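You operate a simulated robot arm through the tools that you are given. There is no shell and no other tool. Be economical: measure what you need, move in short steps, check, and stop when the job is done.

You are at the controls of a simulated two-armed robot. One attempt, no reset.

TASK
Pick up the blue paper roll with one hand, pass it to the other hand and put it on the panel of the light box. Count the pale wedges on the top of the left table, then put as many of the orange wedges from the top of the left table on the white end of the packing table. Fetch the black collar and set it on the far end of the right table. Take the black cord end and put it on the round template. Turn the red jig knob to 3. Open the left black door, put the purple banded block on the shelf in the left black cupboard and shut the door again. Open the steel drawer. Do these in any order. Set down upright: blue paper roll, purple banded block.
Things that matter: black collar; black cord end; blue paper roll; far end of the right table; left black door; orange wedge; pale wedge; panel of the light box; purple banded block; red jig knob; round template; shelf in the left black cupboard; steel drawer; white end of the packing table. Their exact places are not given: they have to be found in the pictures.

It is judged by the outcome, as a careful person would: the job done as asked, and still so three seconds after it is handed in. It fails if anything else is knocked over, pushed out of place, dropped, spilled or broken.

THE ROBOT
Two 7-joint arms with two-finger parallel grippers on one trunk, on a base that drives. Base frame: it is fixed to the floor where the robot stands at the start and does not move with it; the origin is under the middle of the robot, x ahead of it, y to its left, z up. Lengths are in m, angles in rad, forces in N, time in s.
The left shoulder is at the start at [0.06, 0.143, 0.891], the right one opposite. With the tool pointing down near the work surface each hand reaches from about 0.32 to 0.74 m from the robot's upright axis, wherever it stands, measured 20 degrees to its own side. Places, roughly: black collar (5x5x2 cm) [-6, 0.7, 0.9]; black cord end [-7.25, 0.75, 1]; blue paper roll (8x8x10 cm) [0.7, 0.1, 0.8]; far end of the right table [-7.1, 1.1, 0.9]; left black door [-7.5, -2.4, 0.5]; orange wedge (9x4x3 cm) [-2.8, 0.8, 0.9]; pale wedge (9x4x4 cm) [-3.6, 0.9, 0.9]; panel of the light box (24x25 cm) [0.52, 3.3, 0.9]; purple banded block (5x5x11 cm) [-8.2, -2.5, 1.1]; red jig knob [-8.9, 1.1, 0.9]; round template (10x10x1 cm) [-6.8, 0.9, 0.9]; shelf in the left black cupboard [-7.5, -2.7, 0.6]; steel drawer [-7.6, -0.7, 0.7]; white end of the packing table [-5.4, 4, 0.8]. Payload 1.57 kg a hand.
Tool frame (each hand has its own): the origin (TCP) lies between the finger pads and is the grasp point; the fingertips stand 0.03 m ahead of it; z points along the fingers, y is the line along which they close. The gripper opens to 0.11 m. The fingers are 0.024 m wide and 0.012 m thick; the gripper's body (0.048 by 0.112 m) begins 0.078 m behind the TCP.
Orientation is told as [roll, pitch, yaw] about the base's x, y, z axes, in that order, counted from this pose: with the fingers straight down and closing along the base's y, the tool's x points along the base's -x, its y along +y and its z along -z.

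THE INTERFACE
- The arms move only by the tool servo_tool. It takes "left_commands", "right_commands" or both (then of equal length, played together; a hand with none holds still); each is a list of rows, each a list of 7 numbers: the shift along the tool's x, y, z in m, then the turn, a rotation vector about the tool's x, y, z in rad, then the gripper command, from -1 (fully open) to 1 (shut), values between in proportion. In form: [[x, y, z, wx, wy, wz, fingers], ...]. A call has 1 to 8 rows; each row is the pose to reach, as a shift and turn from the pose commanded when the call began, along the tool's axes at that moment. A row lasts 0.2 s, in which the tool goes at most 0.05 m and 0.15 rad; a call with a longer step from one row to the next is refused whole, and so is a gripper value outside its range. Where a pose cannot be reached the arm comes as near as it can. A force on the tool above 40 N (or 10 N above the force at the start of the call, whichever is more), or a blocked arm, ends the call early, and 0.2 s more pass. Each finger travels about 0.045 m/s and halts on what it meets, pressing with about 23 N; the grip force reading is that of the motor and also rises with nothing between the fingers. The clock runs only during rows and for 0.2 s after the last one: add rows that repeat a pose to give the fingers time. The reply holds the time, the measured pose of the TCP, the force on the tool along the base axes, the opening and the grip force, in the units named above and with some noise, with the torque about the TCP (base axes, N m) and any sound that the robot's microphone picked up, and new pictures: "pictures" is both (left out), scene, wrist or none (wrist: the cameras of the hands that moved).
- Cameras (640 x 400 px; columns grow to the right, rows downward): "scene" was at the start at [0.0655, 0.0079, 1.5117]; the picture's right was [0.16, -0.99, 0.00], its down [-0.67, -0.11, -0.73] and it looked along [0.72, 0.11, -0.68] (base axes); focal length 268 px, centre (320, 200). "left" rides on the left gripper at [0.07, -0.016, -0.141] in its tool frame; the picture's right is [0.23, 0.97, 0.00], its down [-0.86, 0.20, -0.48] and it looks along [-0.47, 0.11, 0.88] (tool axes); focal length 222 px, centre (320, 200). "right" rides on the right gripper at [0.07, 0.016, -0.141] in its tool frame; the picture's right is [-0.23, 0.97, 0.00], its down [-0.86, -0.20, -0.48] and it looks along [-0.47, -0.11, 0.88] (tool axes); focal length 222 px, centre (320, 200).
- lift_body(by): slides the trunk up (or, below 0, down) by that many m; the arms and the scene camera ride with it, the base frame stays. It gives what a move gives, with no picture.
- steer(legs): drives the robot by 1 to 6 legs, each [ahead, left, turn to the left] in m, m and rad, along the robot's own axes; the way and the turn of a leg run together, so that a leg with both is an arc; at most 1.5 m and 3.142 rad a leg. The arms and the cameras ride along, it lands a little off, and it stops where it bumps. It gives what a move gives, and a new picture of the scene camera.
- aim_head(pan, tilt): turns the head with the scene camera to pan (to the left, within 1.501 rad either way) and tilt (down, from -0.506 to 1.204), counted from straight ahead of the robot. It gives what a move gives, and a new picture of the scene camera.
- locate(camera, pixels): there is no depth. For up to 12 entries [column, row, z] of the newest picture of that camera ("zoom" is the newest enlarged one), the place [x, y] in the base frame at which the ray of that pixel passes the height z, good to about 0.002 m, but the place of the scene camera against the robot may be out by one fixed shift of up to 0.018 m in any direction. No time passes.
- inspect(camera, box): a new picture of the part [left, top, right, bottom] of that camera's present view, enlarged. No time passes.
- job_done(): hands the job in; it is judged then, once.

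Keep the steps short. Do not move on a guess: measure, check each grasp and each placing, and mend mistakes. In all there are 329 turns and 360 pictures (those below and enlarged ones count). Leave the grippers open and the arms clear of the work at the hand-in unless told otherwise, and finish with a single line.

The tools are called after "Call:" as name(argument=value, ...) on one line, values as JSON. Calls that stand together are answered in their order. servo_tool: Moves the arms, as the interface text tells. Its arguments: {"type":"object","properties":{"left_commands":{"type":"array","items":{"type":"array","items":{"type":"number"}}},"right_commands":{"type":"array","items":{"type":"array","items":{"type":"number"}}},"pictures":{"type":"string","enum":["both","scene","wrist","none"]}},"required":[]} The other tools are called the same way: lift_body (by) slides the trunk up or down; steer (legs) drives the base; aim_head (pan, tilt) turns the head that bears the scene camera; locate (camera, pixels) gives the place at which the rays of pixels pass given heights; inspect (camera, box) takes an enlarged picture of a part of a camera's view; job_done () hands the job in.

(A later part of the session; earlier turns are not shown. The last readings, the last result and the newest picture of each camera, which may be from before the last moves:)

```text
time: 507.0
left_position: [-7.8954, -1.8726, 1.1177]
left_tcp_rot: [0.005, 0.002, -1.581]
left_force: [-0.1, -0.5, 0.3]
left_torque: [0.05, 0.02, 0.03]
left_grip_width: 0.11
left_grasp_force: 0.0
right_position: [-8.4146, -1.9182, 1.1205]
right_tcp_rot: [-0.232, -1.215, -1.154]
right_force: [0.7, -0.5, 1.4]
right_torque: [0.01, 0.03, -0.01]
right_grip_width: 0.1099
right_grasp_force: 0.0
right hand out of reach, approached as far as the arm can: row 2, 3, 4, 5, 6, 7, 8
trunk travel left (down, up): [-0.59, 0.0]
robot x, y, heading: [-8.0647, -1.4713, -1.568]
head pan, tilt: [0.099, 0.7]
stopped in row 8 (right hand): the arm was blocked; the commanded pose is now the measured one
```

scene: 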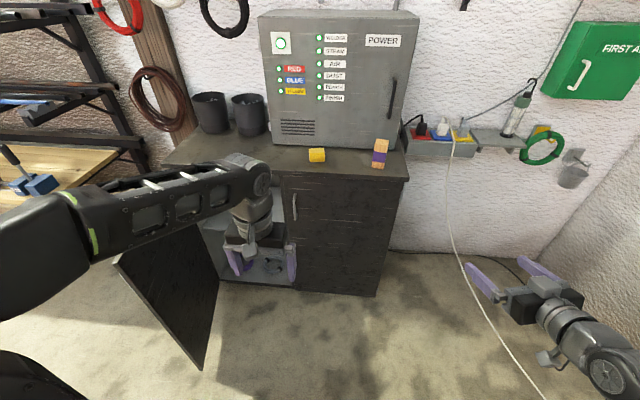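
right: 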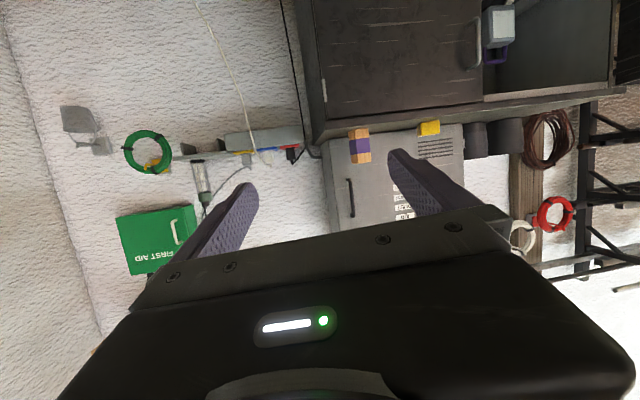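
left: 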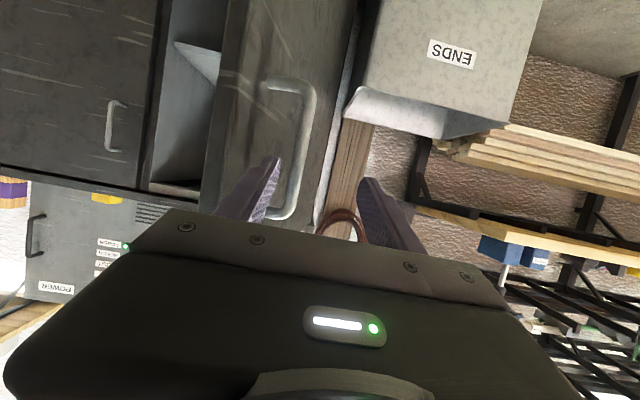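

The right arm was blocked by something. I'll look to the right before moving further.

Call:
aim_head(pan=-0.9, tilt=0.8)

```text
time: 508.3
left_position: [-7.8967, -1.8689, 1.1185]
left_tcp_rot: [0.009, 0.001, -1.581]
left_force: [-0.2, 0.1, 0.7]
left_torque: [0.0, -0.02, 0.02]
left_grip_width: 0.1101
left_grasp_force: 0.0
right_position: [-8.4144, -1.9173, 1.1205]
right_tcp_rot: [-0.229, -1.216, -1.157]
right_force: [0.0, -0.6, 0.9]
right_torque: [0.0, 0.0, 0.03]
right_grip_width: 0.1099
right_grasp_force: 0.0
trunk travel left (down, up): [-0.59, 0.0]
robot x, y, heading: [-8.0629, -1.4773, -1.566]
head pan, tilt: [-0.901, 0.799]
```

scene: 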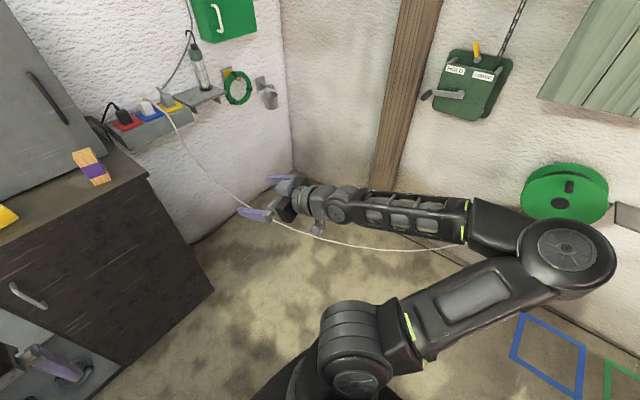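

The right arm simply folded awkwardly because the hand was too close in. I'll extend it forward and reduce the tilt to about 0.85.

Call:
servo_tool(right_commands=[[-0.014, 0.015, 0.037, 0, 0.07, 0, -1], [-0.028, 0.03, 0.074, 0, 0.14, 0, -1], [-0.041, 0.046, 0.111, 0, 0.21, 0, -1], [-0.055, 0.06, 0.148, 0, 0.28, 0, -1], [-0.069, 0.076, 0.185, 0, 0.35, 0, -1], [-0.069, 0.076, 0.185, 0, 0.35, 0, -1]], pictures="none")

```text
time: 509.7
left_position: [-7.8936, -1.8716, 1.1166]
left_tcp_rot: [0.003, 0.002, -1.58]
left_force: [0.3, 0.4, -0.7]
left_torque: [-0.01, 0.05, 0.0]
left_grip_width: 0.1101
left_grasp_force: 0.2
right_position: [-8.3041, -2.0982, 1.1152]
right_tcp_rot: [-0.126, -0.87, -1.287]
right_force: [10.2, -1.8, 3.6]
right_torque: [0.37, 0.77, -0.78]
right_grip_width: 0.1099
right_grasp_force: 0.1
right hand out of reach, approached as far as the arm can: row 4
trunk travel left (down, up): [-0.59, 0.0]
robot x, y, heading: [-8.0666, -1.4749, -1.57]
head pan, tilt: [-0.901, 0.799]
```

A 10 N force shows on the right hand. Look at what it touches.

Call:
aim_head(pan=-0.6, tilt=0.8)

Call:
inspect(camera="right", box=[0, 0, 640, 400])

```text
time: 510.5
left_position: [-7.8961, -1.8701, 1.1189]
left_tcp_rot: [0.006, 0.002, -1.582]
left_force: [0.4, -0.6, 0.0]
left_torque: [0.01, -0.03, 0.03]
left_grip_width: 0.1101
left_grasp_force: 0.0
right_position: [-8.3188, -2.0945, 1.1091]
right_tcp_rot: [-0.116, -0.861, -1.312]
right_force: [0.9, 0.5, 0.1]
right_torque: [-0.01, 0.01, 0.02]
right_grip_width: 0.1099
right_grasp_force: 0.1
trunk travel left (down, up): [-0.59, 0.0]
robot x, y, heading: [-8.0625, -1.4703, -1.57]
head pan, tilt: [-0.6, 0.799]
```

scene: 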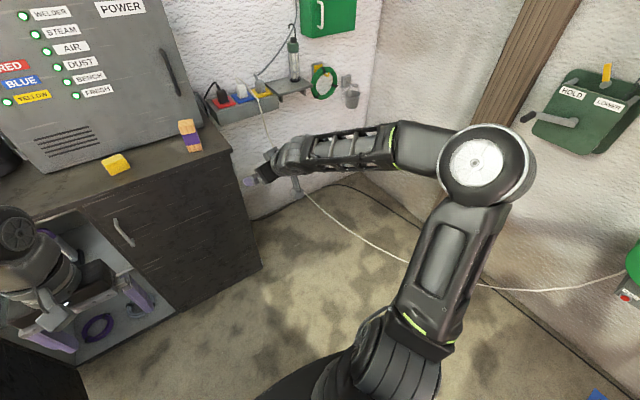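

```text
1.00 times, centred on (320, 200) of right (not enlarged: the box is as wide or as high as the picture)
```

zoom: 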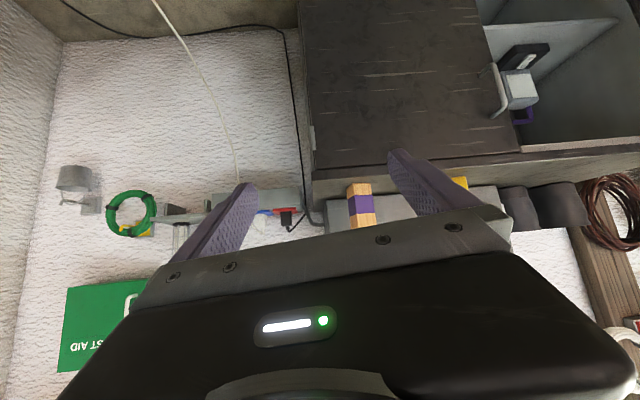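

No contact now; it was only motion lag. Straighten the right hand's yaw, line up with the block's x, then drive forward.

Call:
servo_tool(right_commands=[[-0.011, 0.032, 0.002, 0.02, 0, 0.042, -1], [-0.022, 0.065, 0.003, 0.04, 0, 0.085, -1], [-0.034, 0.097, 0.005, 0.06, 0, 0.127, -1], [-0.045, 0.13, 0.006, 0.08, 0, 0.169, -1], [-0.045, 0.13, 0.006, 0.08, 0, 0.169, -1]], pictures="none")

Call:
steer(legs=[[0.27, 0, 0]])

Call:
inspect(camera="right", box=[160, 40, 480, 240])

```text
time: 511.7
left_position: [-7.8958, -1.8721, 1.1182]
left_tcp_rot: [0.005, 0.003, -1.582]
left_force: [0.2, -0.3, -0.5]
left_torque: [0.05, 0.01, 0.01]
left_grip_width: 0.1099
left_grasp_force: 0.0
right_position: [-8.1917, -2.0862, 1.1301]
right_tcp_rot: [0.002, -0.882, -1.545]
right_force: [-0.6, 0.0, -0.9]
right_torque: [-0.01, -0.02, 0.01]
right_grip_width: 0.1101
right_grasp_force: 0.1
right hand out of reach, approached as far as the arm can: row 4, 5
trunk travel left (down, up): [-0.59, 0.0]
robot x, y, heading: [-8.0653, -1.4781, -1.573]
head pan, tilt: [-0.6, 0.799]
```

```text
time: 513.6
left_position: [-7.8959, -2.1388, 1.1188]
left_tcp_rot: [0.007, 0.002, -1.582]
left_force: [1.2, 0.1, -0.6]
left_torque: [0.0, 0.0, -0.02]
left_grip_width: 0.1102
left_grasp_force: 0.1
right_position: [-8.1923, -2.353, 1.1297]
right_tcp_rot: [-0.001, -0.881, -1.543]
right_force: [0.1, -0.2, -0.6]
right_torque: [0.01, 0.02, -0.02]
right_grip_width: 0.1103
right_grasp_force: 0.1
trunk travel left (down, up): [-0.59, 0.0]
robot x, y, heading: [-8.0613, -1.7437, -1.571]
head pan, tilt: [-0.6, 0.799]
```

scene: 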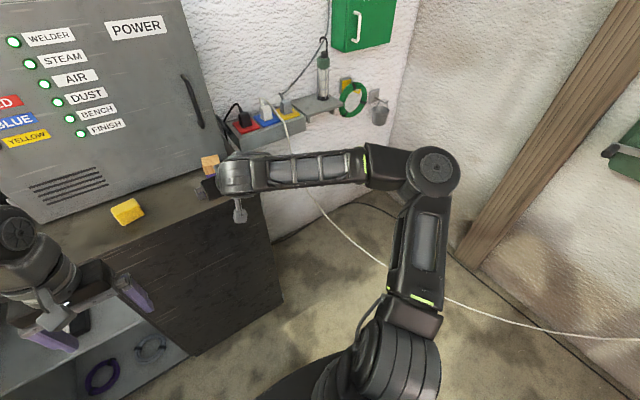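

```text
2.00 times, centred on (320, 140) of right
```

zoom: 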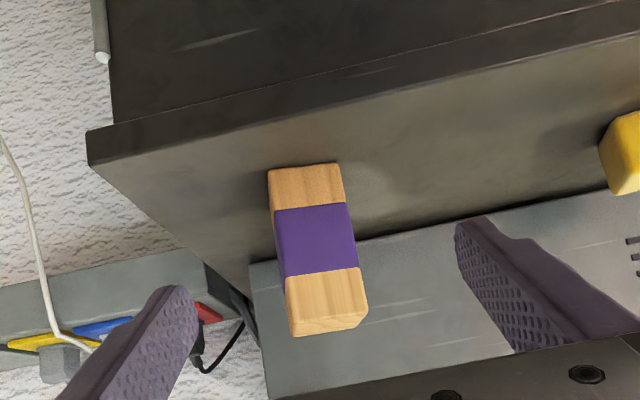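

Call:
locate(camera="zoom", pixels=[[268, 172, 1.0], [338, 164, 1.0], [292, 322, 1.11], [367, 318, 1.11], [305, 168, 1.0], [100, 150, 1.0]])

```text
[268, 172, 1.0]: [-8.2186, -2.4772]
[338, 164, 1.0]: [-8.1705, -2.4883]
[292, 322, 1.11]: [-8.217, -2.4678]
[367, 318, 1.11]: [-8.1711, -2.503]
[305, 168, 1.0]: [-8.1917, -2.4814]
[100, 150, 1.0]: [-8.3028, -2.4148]
```

The block's front face is at y≈-2.48, x centre -8.194, slightly rotated. Drive 0.09 m ahead, then lower the open fingers around its upper part.

Call:
steer(legs=[[0.09, 0, 0]])

Call:
servo_tool(right_commands=[[-0.005, -0.001, 0.03, 0, 0, 0, -0.9], [0.0, -0.002, 0.06, 0, 0, 0, -0.9], [0.008, -0.002, 0.086, 0, 0, 0, -0.9], [0.008, -0.002, 0.086, 0, 0, 0, -0.9]], pictures="wrist")

```text
time: 514.7
left_position: [-7.8962, -2.2288, 1.118]
left_tcp_rot: [0.006, 0.002, -1.581]
left_force: [-0.3, 0.3, 0.1]
left_torque: [0.03, 0.0, 0.02]
left_grip_width: 0.1101
left_grasp_force: 0.0
right_position: [-8.1911, -2.4441, 1.1296]
right_tcp_rot: [0.001, -0.88, -1.543]
right_force: [0.4, -0.7, -0.3]
right_torque: [0.0, 0.0, 0.02]
right_grip_width: 0.1101
right_grasp_force: 0.0
trunk travel left (down, up): [-0.59, 0.0]
robot x, y, heading: [-8.0608, -1.8298, -1.562]
head pan, tilt: [-0.6, 0.799]
```

scene: 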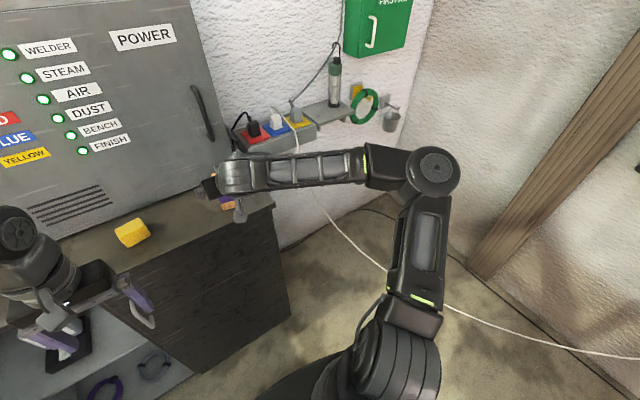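

```text
time: 515.7
left_position: [-7.8951, -2.2285, 1.1181]
left_tcp_rot: [0.005, 0.003, -1.581]
left_force: [0.0, -0.6, -1.1]
left_torque: [-0.01, 0.01, -0.01]
left_grip_width: 0.11
left_grasp_force: 0.1
right_position: [-8.2082, -2.4883, 1.0696]
right_tcp_rot: [-0.001, -0.883, -1.544]
right_force: [0.3, 0.1, 1.3]
right_torque: [-0.02, 0.0, 0.0]
right_grip_width: 0.1042
right_grasp_force: 0.0
right hand out of reach, approached as far as the arm can: row 1, 2, 3, 4
trunk travel left (down, up): [-0.59, 0.0]
robot x, y, heading: [-8.0644, -1.8342, -1.566]
head pan, tilt: [-0.6, 0.799]
```

right: 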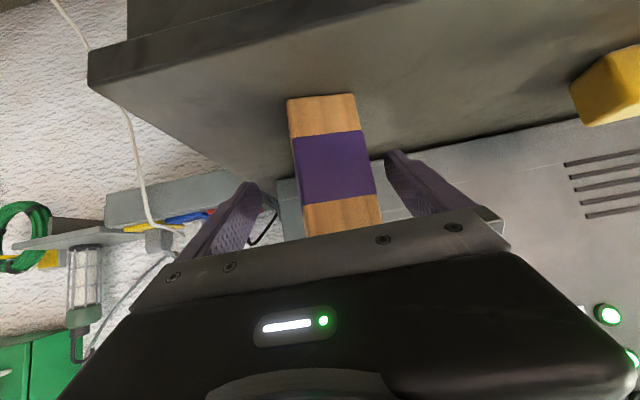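

Call:
steer(legs=[[0.025, 0.014, 0]])

Call:
servo_tool(right_commands=[[0, 0, 0, 0, 0, 0, -0.5], [0, 0, 0, 0, 0, 0, 0], [0, 0, 0, 0, 0, 0, 0.4], [0, 0, 0, 0, 0, 0, 0.5], [0, 0, 0, 0, 0, 0, 0.5]], pictures="wrist")

```text
time: 516.5
left_position: [-7.8806, -2.2543, 1.1185]
left_tcp_rot: [0.006, 0.002, -1.582]
left_force: [-0.1, -0.5, -0.4]
left_torque: [0.05, 0.06, -0.02]
left_grip_width: 0.1101
left_grasp_force: 0.0
right_position: [-8.1947, -2.5132, 1.0685]
right_tcp_rot: [0.001, -0.878, -1.542]
right_force: [-0.2, 0.3, -1.6]
right_torque: [0.01, 0.03, -0.03]
right_grip_width: 0.1045
right_grasp_force: 0.1
trunk travel left (down, up): [-0.59, 0.0]
robot x, y, heading: [-8.0436, -1.8561, -1.567]
head pan, tilt: [-0.6, 0.799]
```

scene: 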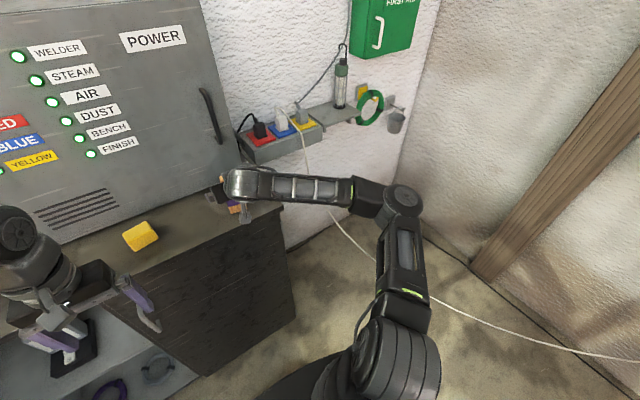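

```text
time: 517.7
left_position: [-7.8817, -2.2527, 1.1187]
left_tcp_rot: [0.008, 0.002, -1.582]
left_force: [-0.1, -0.1, 0.3]
left_torque: [-0.02, 0.03, 0.05]
left_grip_width: 0.1098
left_grasp_force: 0.0
right_position: [-8.1954, -2.5122, 1.0698]
right_tcp_rot: [0.0, -0.882, -1.543]
right_force: [-0.4, -0.2, 1.5]
right_torque: [-0.02, -0.07, -0.04]
right_grip_width: 0.05
right_grasp_force: 23.2
trunk travel left (down, up): [-0.59, 0.0]
robot x, y, heading: [-8.0477, -1.8581, -1.569]
head pan, tilt: [-0.6, 0.799]
```

right: 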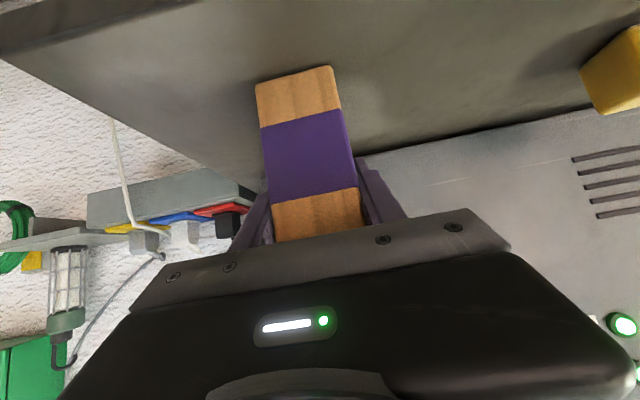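

Gripped (0.050). Lift 5 cm, then back off.

Call:
servo_tool(right_commands=[[-0.012, 0, -0.01, 0, 0, 0, 0.6], [-0.028, 0, -0.023, 0, 0, 0, 0.6], [-0.042, 0, -0.036, 0, 0, 0, 0.6], [-0.042, 0, -0.036, 0, 0, 0, 0.6]], pictures="wrist")

Call:
steer(legs=[[-0.33, 0, 0]])

```text
time: 518.7
left_position: [-7.882, -2.2528, 1.1186]
left_tcp_rot: [0.006, 0.003, -1.58]
left_force: [-0.4, 1.0, -0.6]
left_torque: [0.03, 0.0, 0.0]
left_grip_width: 0.1098
left_grasp_force: 0.1
right_position: [-8.2029, -2.5046, 1.1206]
right_tcp_rot: [0.001, -0.882, -1.543]
right_force: [-0.2, 0.1, -1.7]
right_torque: [-0.04, -0.02, -0.04]
right_grip_width: 0.0501
right_grasp_force: 22.5
right hand out of reach, approached as far as the arm can: row 1, 2, 3, 4
trunk travel left (down, up): [-0.59, 0.0]
robot x, y, heading: [-8.0464, -1.8585, -1.568]
head pan, tilt: [-0.6, 0.799]
```

right: 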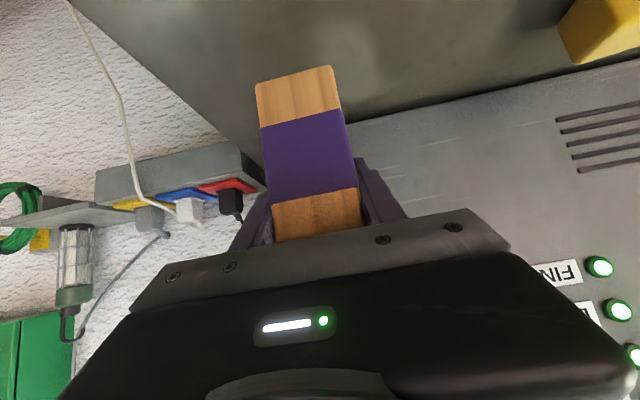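

```text
time: 520.9
left_position: [-7.8823, -1.9185, 1.1185]
left_tcp_rot: [0.007, 0.002, -1.58]
left_force: [-1.3, 0.3, 0.5]
left_torque: [-0.04, 0.0, 0.04]
left_grip_width: 0.1097
left_grasp_force: 0.1
right_position: [-8.2027, -2.1715, 1.1216]
right_tcp_rot: [-0.001, -0.883, -1.541]
right_force: [-0.3, 0.6, -2.4]
right_torque: [-0.04, -0.02, -0.02]
right_grip_width: 0.0502
right_grasp_force: 22.9
trunk travel left (down, up): [-0.59, 0.0]
robot x, y, heading: [-8.0459, -1.5232, -1.565]
head pan, tilt: [-0.6, 0.799]
```

scene: 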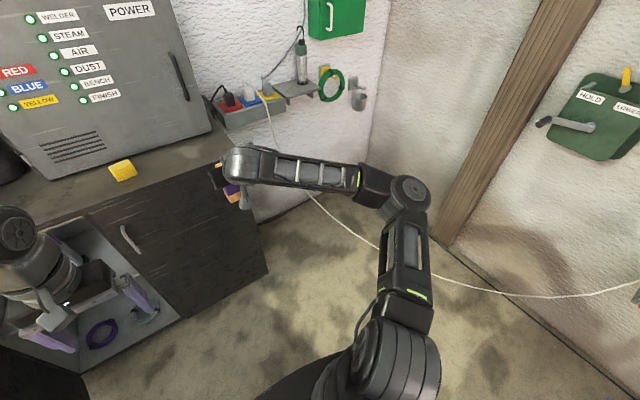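

The block is held upright. The robot must stay clear of the open door, so I'll come in diagonally: shift east, raise the left hand, turn left 0.5 rad and look into the cupboard.

Call:
servo_tool(left_commands=[[0, 0, -0.04, 0, 0, 0, -1], [0, 0, -0.08, 0, 0, 0, -1], [0, 0, -0.1, 0, 0, 0, -1]], pictures="none")

Call:
steer(legs=[[0, 0.27, 0], [0, 0, 0.5]])

Call:
aim_head(pan=0.0, tilt=0.75)

```text
time: 521.7
left_position: [-7.8826, -1.9198, 1.1681]
left_tcp_rot: [0.007, 0.005, -1.579]
left_force: [0.7, 0.5, 0.0]
left_torque: [0.0, 0.03, 0.0]
left_grip_width: 0.1099
left_grasp_force: 0.0
left hand out of reach, approached as far as the arm can: row 2, 3
right_position: [-8.2034, -2.1721, 1.1212]
right_tcp_rot: [0.0, -0.882, -1.54]
right_force: [-0.6, 1.3, -2.4]
right_torque: [-0.03, -0.01, 0.02]
right_grip_width: 0.0499
right_grasp_force: 22.9
trunk travel left (down, up): [-0.59, 0.0]
robot x, y, heading: [-8.0472, -1.5272, -1.57]
head pan, tilt: [-0.6, 0.799]
```

```text
time: 525.0
left_position: [-7.4401, -1.7885, 1.168]
left_tcp_rot: [0.007, 0.002, -1.072]
left_force: [0.0, 0.3, 0.5]
left_torque: [0.01, 0.01, -0.03]
left_grip_width: 0.1101
left_grasp_force: 0.1
right_position: [-7.6004, -2.1635, 1.1209]
right_tcp_rot: [-0.001, -0.881, -1.033]
right_force: [0.5, 0.7, -1.7]
right_torque: [-0.05, 0.02, -0.01]
right_grip_width: 0.0498
right_grasp_force: 22.9
trunk travel left (down, up): [-0.59, 0.0]
robot x, y, heading: [-7.7822, -1.5182, -1.06]
head pan, tilt: [-0.6, 0.799]
```

scene: 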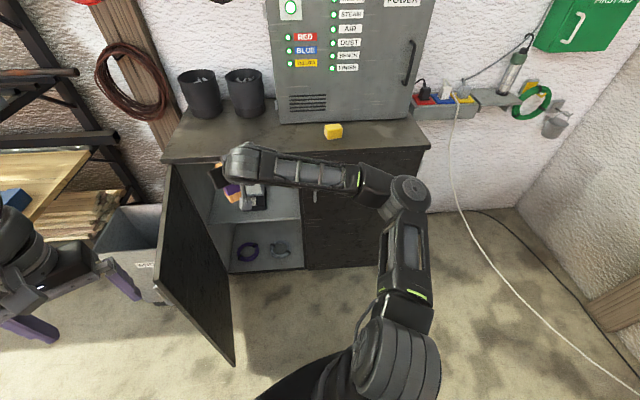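

```text
time: 526.0
left_position: [-7.4413, -1.7886, 1.1678]
left_tcp_rot: [0.005, 0.002, -1.07]
left_force: [-0.1, -0.1, -0.1]
left_torque: [-0.01, 0.0, 0.01]
left_grip_width: 0.1099
left_grasp_force: 0.0
right_position: [-7.5991, -2.1638, 1.1218]
right_tcp_rot: [-0.001, -0.882, -1.032]
right_force: [-0.1, -0.2, -1.7]
right_torque: [0.0, -0.02, 0.05]
right_grip_width: 0.0497
right_grasp_force: 23.4
trunk travel left (down, up): [-0.59, 0.0]
robot x, y, heading: [-7.7786, -1.5233, -1.063]
head pan, tilt: [0.0, 0.75]
```

scene: 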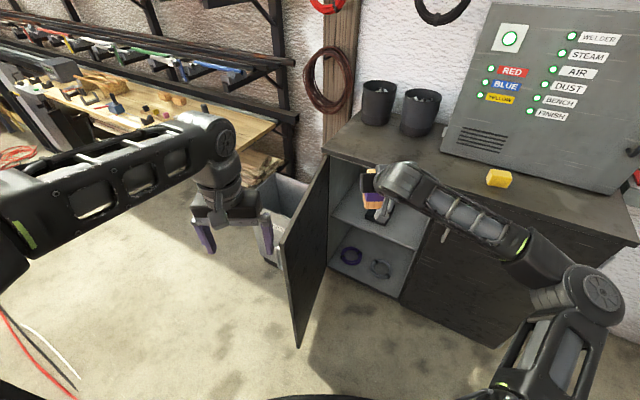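

Call:
inspect(camera="scene", box=[270, 150, 450, 350])

Call:
locate(camera="scene", pixels=[[332, 215, 0.6], [416, 245, 0.6], [332, 215, 0.65], [416, 245, 0.65], [299, 345, 0.1], [279, 245, 0.97], [330, 157, 0.97]])

```text
2.00 times, centred on (360, 250) of scene
```

zoom: 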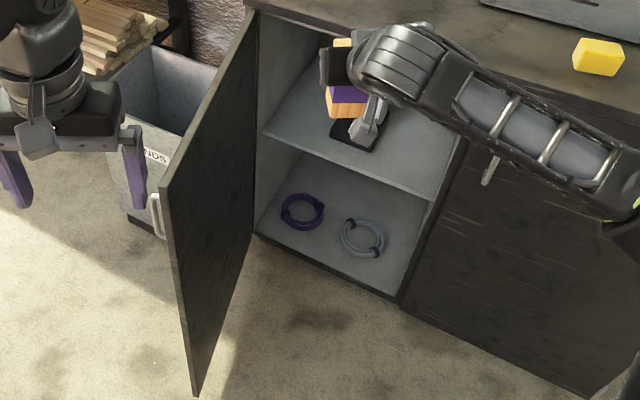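

```text
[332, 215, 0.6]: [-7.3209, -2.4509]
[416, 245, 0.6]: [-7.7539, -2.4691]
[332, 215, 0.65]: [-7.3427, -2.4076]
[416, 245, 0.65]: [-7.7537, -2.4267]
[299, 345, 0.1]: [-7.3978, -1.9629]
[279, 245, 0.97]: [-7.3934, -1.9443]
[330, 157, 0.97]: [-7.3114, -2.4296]
```

Call:
locate(camera="scene", pixels=[[366, 214, 0.62], [376, 226, 0.62], [389, 216, 0.62], [400, 220, 0.62], [350, 205, 0.62], [400, 235, 0.62]])

Call:
aim_head(pan=-0.1, tilt=0.85)

```text
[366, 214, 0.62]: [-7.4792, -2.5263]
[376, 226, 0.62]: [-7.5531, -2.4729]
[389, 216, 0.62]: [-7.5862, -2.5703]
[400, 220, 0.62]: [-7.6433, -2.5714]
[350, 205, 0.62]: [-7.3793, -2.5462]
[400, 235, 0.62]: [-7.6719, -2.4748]
```

```text
time: 526.7
left_position: [-7.4406, -1.7885, 1.1686]
left_tcp_rot: [0.007, 0.003, -1.072]
left_force: [-0.3, 0.7, 0.4]
left_torque: [0.0, -0.01, 0.02]
left_grip_width: 0.1105
left_grasp_force: 0.1
right_position: [-7.5985, -2.1651, 1.1213]
right_tcp_rot: [-0.001, -0.882, -1.034]
right_force: [-0.6, 0.4, -2.5]
right_torque: [-0.02, -0.04, 0.06]
right_grip_width: 0.0498
right_grasp_force: 23.2
trunk travel left (down, up): [-0.59, 0.0]
robot x, y, heading: [-7.781, -1.5218, -1.055]
head pan, tilt: [-0.099, 0.85]
```

scene: 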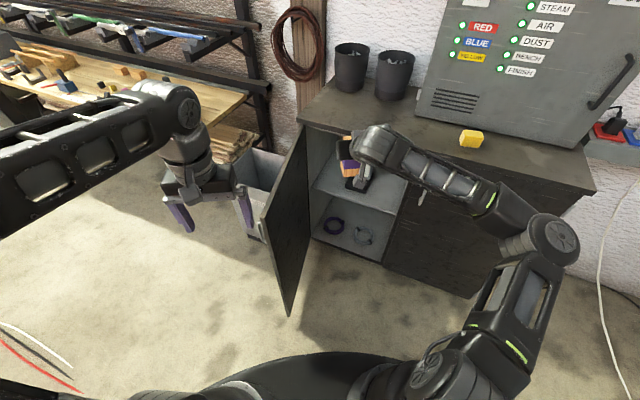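

The west part of the shelf (x≈-7.685) is free; another item sits in the middle. I'll face south again, bring the right hand to the robot's centreline, and line up with x=-7.685.

Call:
steer(legs=[[0, 0, -0.51]])

Call:
servo_tool(right_commands=[[0, 0.03, 0, 0, 0, 0, 0.6], [0, 0.06, 0, 0, 0, 0, 0.6], [0, 0.09, 0, 0, 0, 0, 0.6], [0, 0.12, 0, 0, 0, 0, 0.6], [0, 0.15, 0, 0, 0, 0, 0.6], [0, 0.15, 0, 0, 0, 0, 0.6]], left_commands=[[0, 0.02, 0, 0, 0, 0, -1], [0, 0.04, 0, 0, 0, 0, -1], [0, 0.06, 0, 0, 0, 0, -1], [0, 0.08, 0, 0, 0, 0, -1], [0, 0.08, 0, 0, 0, 0, -1], [0, 0.08, 0, 0, 0, 0, -1]], pictures="scene")

```text
time: 528.5
left_position: [-7.6126, -1.9194, 1.1676]
left_tcp_rot: [0.007, 0.004, -1.58]
left_force: [0.8, -0.4, -0.1]
left_torque: [0.0, 0.01, 0.0]
left_grip_width: 0.1101
left_grasp_force: 0.1
right_position: [-7.9336, -2.1701, 1.1217]
right_tcp_rot: [0.002, -0.882, -1.546]
right_force: [1.0, 0.2, -1.4]
right_torque: [0.0, -0.01, -0.03]
right_grip_width: 0.0498
right_grasp_force: 23.4
trunk travel left (down, up): [-0.59, 0.0]
robot x, y, heading: [-7.7787, -1.5208, -1.577]
head pan, tilt: [-0.099, 0.85]
```

scene: 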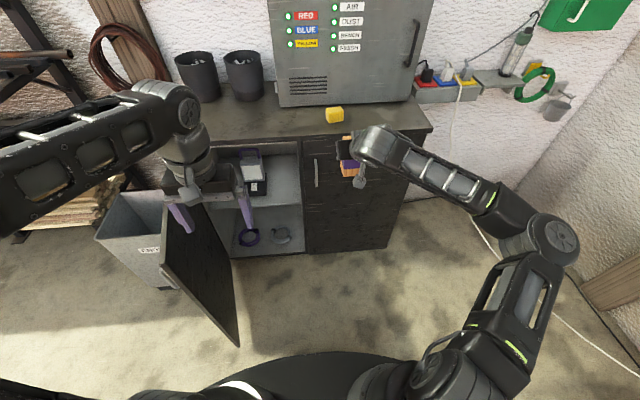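

```text
time: 529.9
left_position: [-7.5331, -1.9217, 1.1693]
left_tcp_rot: [0.006, 0.002, -1.583]
left_force: [-0.1, 0.0, -0.8]
left_torque: [-0.01, -0.02, -0.04]
left_grip_width: 0.11
left_grasp_force: 0.1
right_position: [-7.8963, -2.1198, 1.1016]
right_tcp_rot: [0.0, -0.882, -1.544]
right_force: [0.1, 0.5, -1.9]
right_torque: [0.01, -0.01, -0.01]
right_grip_width: 0.0498
right_grasp_force: 22.9
right hand out of reach, approached as far as the arm can: row 1, 2, 3, 4, 5, 6
trunk travel left (down, up): [-0.59, 0.0]
robot x, y, heading: [-7.7764, -1.5205, -1.571]
head pan, tilt: [-0.099, 0.85]
```

scene: 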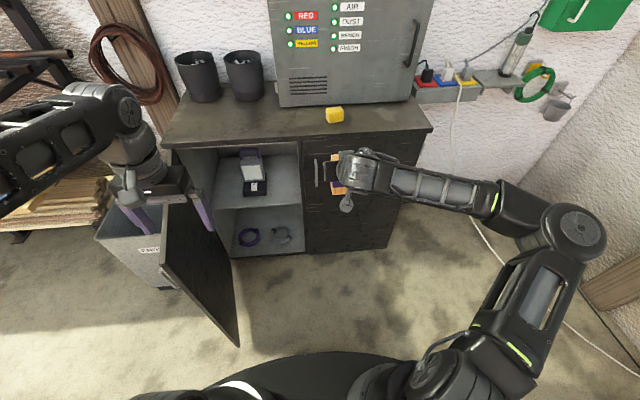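

I'll approach diagonally at 0.33 rad, which keeps the robot clear of the door and the hand clear of the centre post. Turn and move to a pre-position outside the cupboard.

Call:
steer(legs=[[0, 0, 0.33], [0.19, -0.098, 0]])

Call:
lift_body(by=-0.12)

```text
time: 532.6
left_position: [-7.4488, -2.0312, 1.1687]
left_tcp_rot: [0.006, 0.003, -1.251]
left_force: [0.6, 0.0, 0.3]
left_torque: [0.03, -0.01, 0.0]
left_grip_width: 0.11
left_grasp_force: 0.1
right_position: [-7.7269, -2.3382, 1.1001]
right_tcp_rot: [0.0, -0.882, -1.212]
right_force: [0.4, 0.0, -2.7]
right_torque: [0.01, -0.06, 0.01]
right_grip_width: 0.0498
right_grasp_force: 23.2
trunk travel left (down, up): [-0.59, 0.0]
robot x, y, heading: [-7.8116, -1.7372, -1.238]
head pan, tilt: [-0.099, 0.85]
```

scene: 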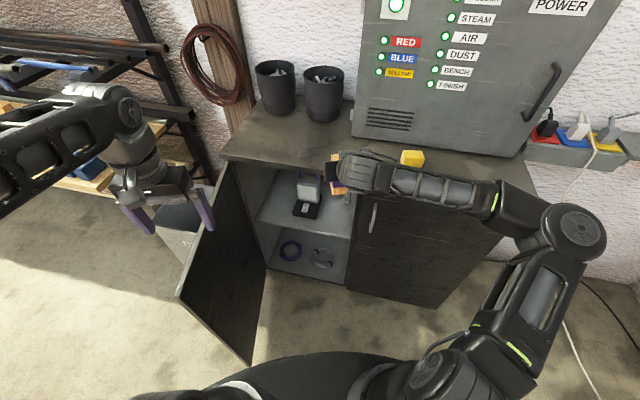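

```text
time: 534.1
left_position: [-7.4499, -2.0301, 1.0483]
left_tcp_rot: [0.007, 0.001, -1.25]
left_force: [-0.9, 0.2, 0.5]
left_torque: [-0.01, -0.06, 0.01]
left_grip_width: 0.1099
left_grasp_force: 0.1
right_position: [-7.7279, -2.3367, 0.9807]
right_tcp_rot: [0.001, -0.882, -1.212]
right_force: [0.3, 0.4, -1.4]
right_torque: [-0.02, 0.02, 0.01]
right_grip_width: 0.05
right_grasp_force: 23.0
trunk travel left (down, up): [-0.47, 0.12]
robot x, y, heading: [-7.8138, -1.7341, -1.237]
head pan, tilt: [-0.099, 0.85]
```

Lower the right hand 0.27 m in front of the opening.

Call:
servo_tool(right_commands=[[0.03, 0, 0.025, 0, 0, 0, 0.6], [0.06, 0, 0.049, 0, 0, 0, 0.6], [0.09, 0, 0.074, 0, 0, 0, 0.6], [0.12, 0, 0.099, 0, 0, 0, 0.6], [0.15, 0, 0.123, 0, 0, 0, 0.6], [0.18, 0, 0.148, 0, 0, 0, 0.6], [0.2085, 0, 0.1715, 0, 0, 0, 0.6], [0.2085, 0, 0.1715, 0, 0, 0, 0.6]], pictures="both")

```text
time: 535.9
left_position: [-7.4478, -2.0286, 1.0496]
left_tcp_rot: [0.008, 0.005, -1.25]
left_force: [-0.8, -0.1, 0.4]
left_torque: [0.03, 0.01, 0.02]
left_grip_width: 0.1099
left_grasp_force: 0.1
right_position: [-7.7277, -2.3378, 0.7106]
right_tcp_rot: [-0.002, -0.881, -1.212]
right_force: [0.1, -0.1, -2.2]
right_torque: [-0.01, -0.01, 0.02]
right_grip_width: 0.0499
right_grasp_force: 23.0
trunk travel left (down, up): [-0.47, 0.12]
robot x, y, heading: [-7.8113, -1.7338, -1.234]
head pan, tilt: [-0.099, 0.85]
```

scene: 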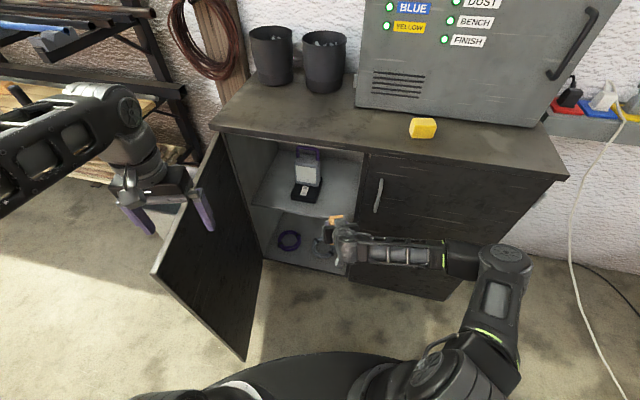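
right: 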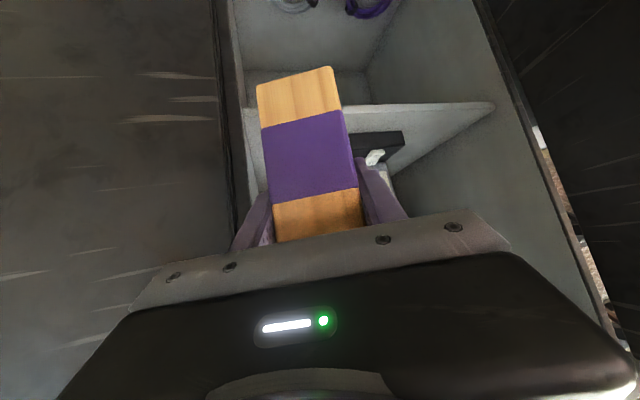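

Call:
inspect(camera="right", box=[200, 20, 520, 220])

Call:
locate(camera="right", pixels=[[246, 106, 0.6], [490, 103, 0.6], [246, 106, 0.62], [490, 103, 0.62], [246, 106, 0.58], [360, 155, 0.62], [402, 135, 0.62]])

Call:
inspect(camera="scene", box=[220, 120, 400, 280])

```text
2.00 times, centred on (360, 120) of right
```

zoom: 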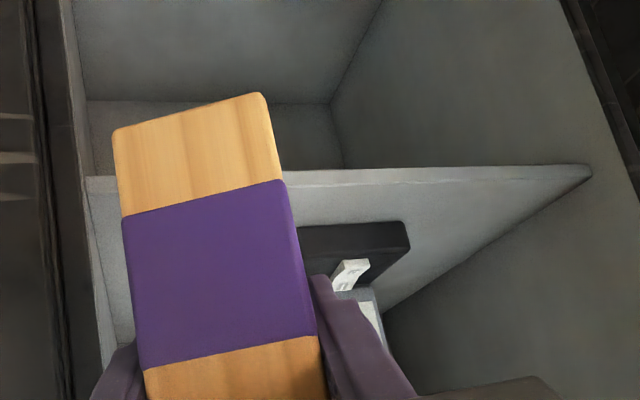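

```text
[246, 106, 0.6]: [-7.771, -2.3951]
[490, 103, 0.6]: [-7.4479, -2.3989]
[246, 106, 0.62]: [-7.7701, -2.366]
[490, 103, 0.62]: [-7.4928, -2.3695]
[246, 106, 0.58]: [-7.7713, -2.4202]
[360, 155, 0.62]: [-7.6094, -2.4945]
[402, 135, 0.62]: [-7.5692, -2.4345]
```

```text
2.50 times, centred on (310, 200) of scene
```

zoom: 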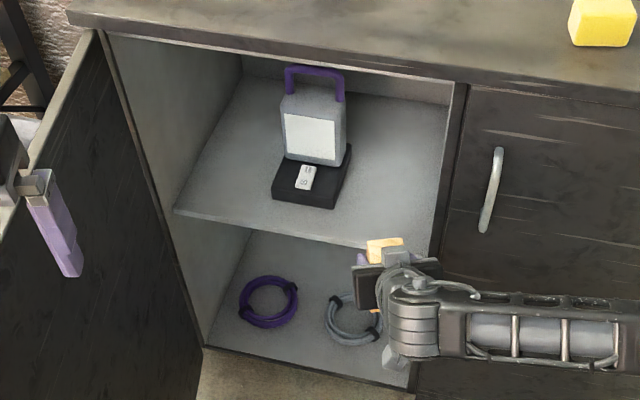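

Call:
locate(camera="scene", pixels=[[322, 180, 0.57], [316, 203, 0.57], [291, 199, 0.57], [352, 219, 0.57], [252, 204, 0.57], [361, 155, 0.57], [322, 180, 0.6], [316, 203, 0.6], [352, 219, 0.6]])

```text
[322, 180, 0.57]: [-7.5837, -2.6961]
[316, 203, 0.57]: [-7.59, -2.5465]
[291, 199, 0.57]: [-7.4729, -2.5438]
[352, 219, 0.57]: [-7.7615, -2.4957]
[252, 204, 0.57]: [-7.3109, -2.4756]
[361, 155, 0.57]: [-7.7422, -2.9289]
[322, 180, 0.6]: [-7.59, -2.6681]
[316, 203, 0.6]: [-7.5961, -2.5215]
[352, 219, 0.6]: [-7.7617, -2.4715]
```

The lantern on the shelf spans x -7.47 to -7.59, so the free spot is around (-7.655,-2.515). Drive in diagonally in two steps.

Call:
steer(legs=[[0.11, 0.006, 0]])

Call:
inspect(camera="right", box=[0, 0, 640, 400])

```text
time: 537.1
left_position: [-7.4065, -2.1317, 1.0497]
left_tcp_rot: [0.008, 0.005, -1.25]
left_force: [0.7, -0.4, -0.3]
left_torque: [0.04, 0.0, 0.01]
left_grip_width: 0.1102
left_grasp_force: 0.0
right_position: [-7.6865, -2.439, 0.7105]
right_tcp_rot: [0.001, -0.882, -1.212]
right_force: [0.4, -0.6, -1.5]
right_torque: [-0.03, -0.05, -0.01]
right_grip_width: 0.05
right_grasp_force: 23.1
trunk travel left (down, up): [-0.47, 0.12]
robot x, y, heading: [-7.7682, -1.8372, -1.237]
head pan, tilt: [-0.099, 0.85]
```

scene: 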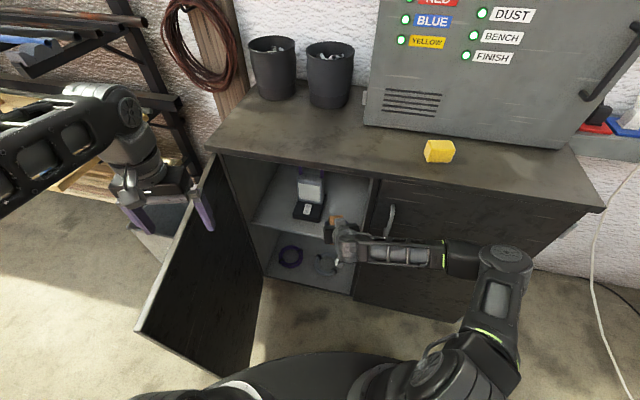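

```text
1.00 times, centred on (320, 200) of right (not enlarged: the box is as wide or as high as the picture)
```

zoom: 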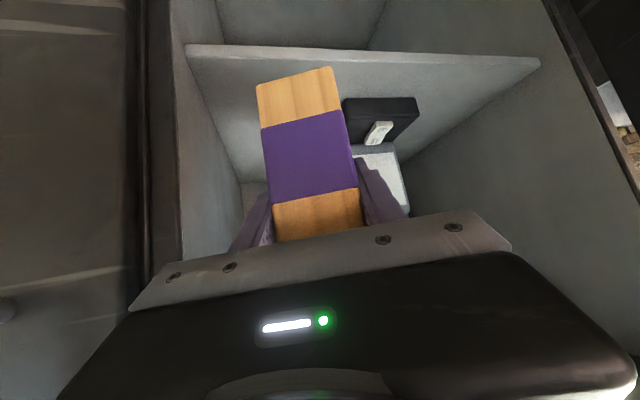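

Call:
locate(camera="zoom", pixels=[[200, 56, 0.6], [200, 56, 0.57], [200, 56, 0.62], [520, 62, 0.6], [420, 100, 0.6], [345, 112, 0.6], [186, 150, 0.6]])

```text
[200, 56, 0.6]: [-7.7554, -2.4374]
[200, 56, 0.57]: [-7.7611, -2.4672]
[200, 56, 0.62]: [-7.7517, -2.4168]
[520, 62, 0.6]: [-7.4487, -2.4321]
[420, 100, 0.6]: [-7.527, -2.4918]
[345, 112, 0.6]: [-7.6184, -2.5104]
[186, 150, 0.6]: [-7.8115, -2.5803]
```

Call:
steer(legs=[[0.11, 0.004, 0]])

Call:
inspect(camera="right", box=[0, 0, 640, 400])

```text
time: 538.3
left_position: [-7.367, -2.2354, 1.0486]
left_tcp_rot: [0.008, 0.003, -1.25]
left_force: [-1.2, -0.3, 0.0]
left_torque: [0.06, 0.0, -0.03]
left_grip_width: 0.11
left_grasp_force: 0.1
right_position: [-7.6449, -2.5417, 0.7105]
right_tcp_rot: [0.0, -0.878, -1.213]
right_force: [0.6, -0.2, -2.5]
right_torque: [-0.03, 0.01, -0.02]
right_grip_width: 0.0498
right_grasp_force: 23.0
trunk travel left (down, up): [-0.47, 0.12]
robot x, y, heading: [-7.7234, -1.9378, -1.238]
head pan, tilt: [-0.099, 0.85]
```

scene: 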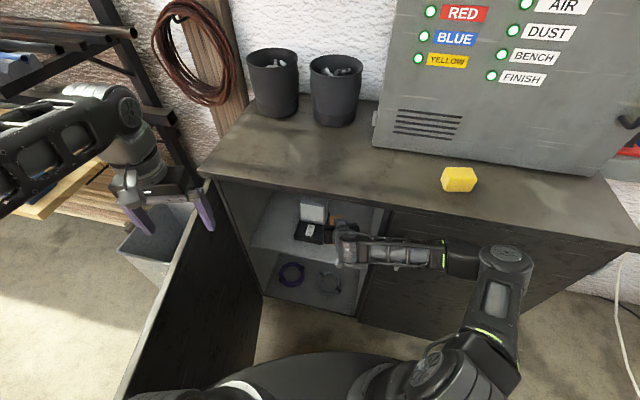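

```text
1.00 times, centred on (320, 200) of right (not enlarged: the box is as wide or as high as the picture)
```

zoom: 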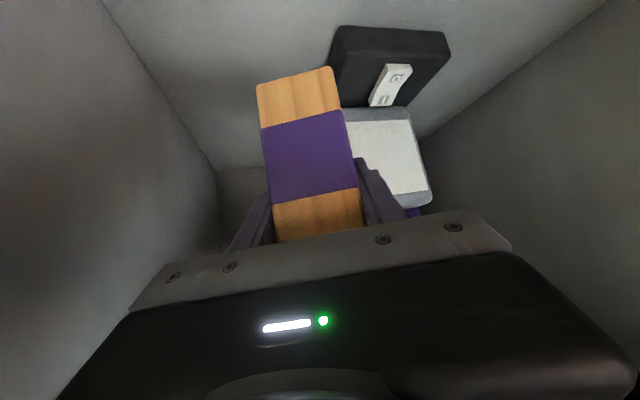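

Call:
locate(camera="zoom", pixels=[[337, 30, 0.57], [330, 92, 0.57], [337, 30, 0.62], [330, 92, 0.62], [105, 3, 0.57], [218, 168, 0.57], [452, 45, 0.6]])

```text
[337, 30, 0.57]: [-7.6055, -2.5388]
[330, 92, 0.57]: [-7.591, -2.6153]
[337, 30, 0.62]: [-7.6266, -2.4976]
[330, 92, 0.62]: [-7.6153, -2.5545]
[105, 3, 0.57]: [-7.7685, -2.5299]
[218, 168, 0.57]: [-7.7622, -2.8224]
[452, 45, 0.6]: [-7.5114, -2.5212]
```

Shift 2.2 cm west to keep clear of the lantern base, then lower in steps.

Call:
servo_tool(right_commands=[[0, -0.011, 0, 0, 0, 0, 0.6], [0, -0.022, 0, 0, 0, 0, 0.6], [0.016, -0.022, 0.0127, 0, 0, 0, 0.6], [0.023, -0.022, 0.019, 0, 0, 0, 0.6], [0.023, -0.022, 0.019, 0, 0, 0, 0.6]], pictures="wrist")

```text
time: 539.5
left_position: [-7.3663, -2.2226, 1.053]
left_tcp_rot: [0.002, -0.01, -1.252]
left_force: [-0.6, 0.6, -0.8]
left_torque: [0.0, 0.0, -0.01]
left_grip_width: 0.1102
left_grasp_force: 0.0
right_position: [-7.6634, -2.5449, 0.6996]
right_tcp_rot: [0.002, -0.89, -1.206]
right_force: [-0.4, 0.2, -2.3]
right_torque: [-0.03, 0.01, 0.04]
right_grip_width: 0.05
right_grasp_force: 23.3
right hand out of reach, approached as far as the arm can: row 4, 5
trunk travel left (down, up): [-0.47, 0.12]
robot x, y, heading: [-7.7297, -1.9382, -1.239]
head pan, tilt: [-0.099, 0.85]
```

right: 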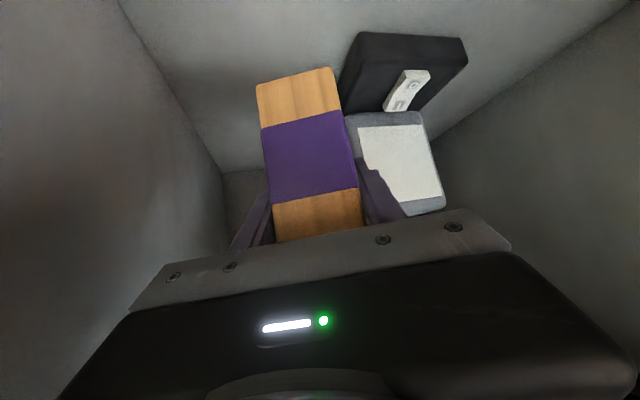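

The right arm is at its lower limit here, so I'll use the trunk for the last bit. First shift the left hand away from above the door.

Call:
servo_tool(left_commands=[[0.01, -0.03, 0, 0, 0, 0, -1], [0.02, -0.06, 0, 0, 0, 0, -1], [0.03, -0.09, 0, 0, 0, 0, -1], [0.04, -0.11, 0, 0, 0, 0, -1]], pictures="none")

Call:
lift_body(by=-0.04)

Call:
inspect(camera="right", box=[0, 0, 640, 400])

```text
time: 540.5
left_position: [-7.4847, -2.2197, 1.052]
left_tcp_rot: [0.001, -0.008, -1.249]
left_force: [-1.2, 0.2, -0.1]
left_torque: [-0.03, 0.0, -0.02]
left_grip_width: 0.1098
left_grasp_force: 0.0
right_position: [-7.6629, -2.544, 0.6995]
right_tcp_rot: [0.002, -0.889, -1.207]
right_force: [-0.7, 0.0, -2.5]
right_torque: [-0.03, 0.02, 0.01]
right_grip_width: 0.0496
right_grasp_force: 23.3
trunk travel left (down, up): [-0.47, 0.12]
robot x, y, heading: [-7.7263, -1.9404, -1.241]
head pan, tilt: [-0.099, 0.85]
```

```text
time: 541.4
left_position: [-7.4851, -2.2157, 1.0118]
left_tcp_rot: [0.001, -0.012, -1.252]
left_force: [-0.7, 0.1, -0.1]
left_torque: [-0.01, 0.01, 0.01]
left_grip_width: 0.1102
left_grasp_force: 0.2
right_position: [-7.6624, -2.5342, 0.6552]
right_tcp_rot: [0.002, -0.88, -1.203]
right_force: [0.6, -0.3, -1.3]
right_torque: [-0.03, 0.0, 0.0]
right_grip_width: 0.0495
right_grasp_force: 23.1
trunk travel left (down, up): [-0.43, 0.16]
robot x, y, heading: [-7.7327, -1.9358, -1.246]
head pan, tilt: [-0.099, 0.85]
```

```text
1.00 times, centred on (320, 200) of right (not enlarged: the box is as wide or as high as the picture)
```

zoom: 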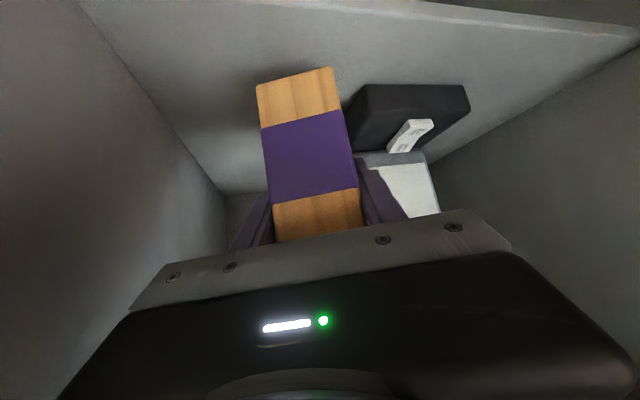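

Call:
locate(camera="zoom", pixels=[[590, 28, 0.57], [590, 28, 0.54], [590, 28, 0.51], [228, 190, 0.57], [228, 190, 0.54]])

Call:
lift_body(by=-0.015)

```text
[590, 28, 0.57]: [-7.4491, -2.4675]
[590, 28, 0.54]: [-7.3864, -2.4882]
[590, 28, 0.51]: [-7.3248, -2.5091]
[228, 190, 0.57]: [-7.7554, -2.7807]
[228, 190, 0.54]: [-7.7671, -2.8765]
```

```text
time: 542.0
left_position: [-7.4854, -2.216, 0.9981]
left_tcp_rot: [0.0, -0.014, -1.257]
left_force: [0.2, 1.0, -0.9]
left_torque: [0.02, -0.01, 0.01]
left_grip_width: 0.11
left_grasp_force: 0.0
right_position: [-7.6626, -2.5355, 0.6451]
right_tcp_rot: [-0.001, -0.887, -1.2]
right_force: [0.4, 0.7, -2.8]
right_torque: [-0.05, 0.0, 0.03]
right_grip_width: 0.05
right_grasp_force: 22.5
trunk travel left (down, up): [-0.415, 0.175]
robot x, y, heading: [-7.7274, -1.9347, -1.245]
head pan, tilt: [-0.099, 0.85]
```

Call:
lift_body(by=-0.01)

Call:
lift_body(by=-0.006)

```text
time: 542.6
left_position: [-7.4849, -2.2147, 0.9877]
left_tcp_rot: [-0.001, -0.012, -1.256]
left_force: [0.0, 0.1, -0.1]
left_torque: [0.0, -0.01, 0.01]
left_grip_width: 0.1103
left_grasp_force: 0.0
right_position: [-7.6631, -2.5356, 0.634]
right_tcp_rot: [-0.001, -0.884, -1.2]
right_force: [0.5, -0.5, -2.7]
right_torque: [-0.03, -0.02, 0.0]
right_grip_width: 0.0498
right_grasp_force: 22.8
trunk travel left (down, up): [-0.405, 0.185]
robot x, y, heading: [-7.7338, -1.9368, -1.244]
head pan, tilt: [-0.099, 0.85]
```

```text
time: 543.1
left_position: [-7.4835, -2.2148, 0.9824]
left_tcp_rot: [0.001, -0.013, -1.256]
left_force: [1.0, 0.0, -0.1]
left_torque: [0.02, 0.0, -0.02]
left_grip_width: 0.1102
left_grasp_force: 0.1
right_position: [-7.6628, -2.535, 0.6286]
right_tcp_rot: [0.0, -0.884, -1.201]
right_force: [-0.5, 0.8, -2.3]
right_torque: [0.01, -0.02, -0.03]
right_grip_width: 0.0498
right_grasp_force: 22.9
trunk travel left (down, up): [-0.399, 0.191]
robot x, y, heading: [-7.728, -1.936, -1.241]
head pan, tilt: [-0.099, 0.85]
```

Call:
inspect(camera="right", box=[200, 0, 520, 200])

```text
2.00 times, centred on (360, 100) of right
```

zoom: 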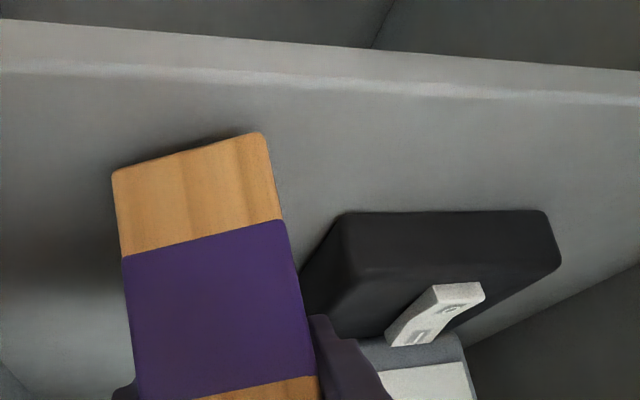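

Call:
lift_body(by=-0.007)

Call:
inspect(camera="right", box=[200, 0, 520, 200])

```text
time: 543.7
left_position: [-7.4849, -2.2152, 0.9754]
left_tcp_rot: [-0.001, -0.014, -1.258]
left_force: [0.2, 0.4, -0.1]
left_torque: [0.01, 0.01, 0.01]
left_grip_width: 0.1098
left_grasp_force: 0.0
right_position: [-7.6625, -2.5347, 0.6218]
right_tcp_rot: [0.0, -0.886, -1.2]
right_force: [0.1, -0.2, -2.0]
right_torque: [0.0, -0.02, -0.02]
right_grip_width: 0.0501
right_grasp_force: 22.8
trunk travel left (down, up): [-0.392, 0.198]
robot x, y, heading: [-7.7276, -1.9372, -1.244]
head pan, tilt: [-0.099, 0.85]
```

```text
2.00 times, centred on (360, 100) of right
```

zoom: 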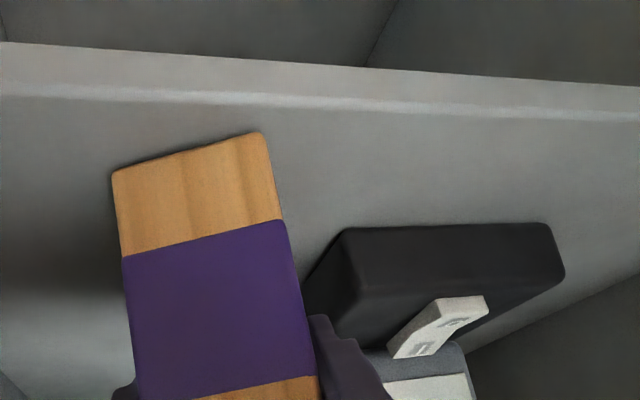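

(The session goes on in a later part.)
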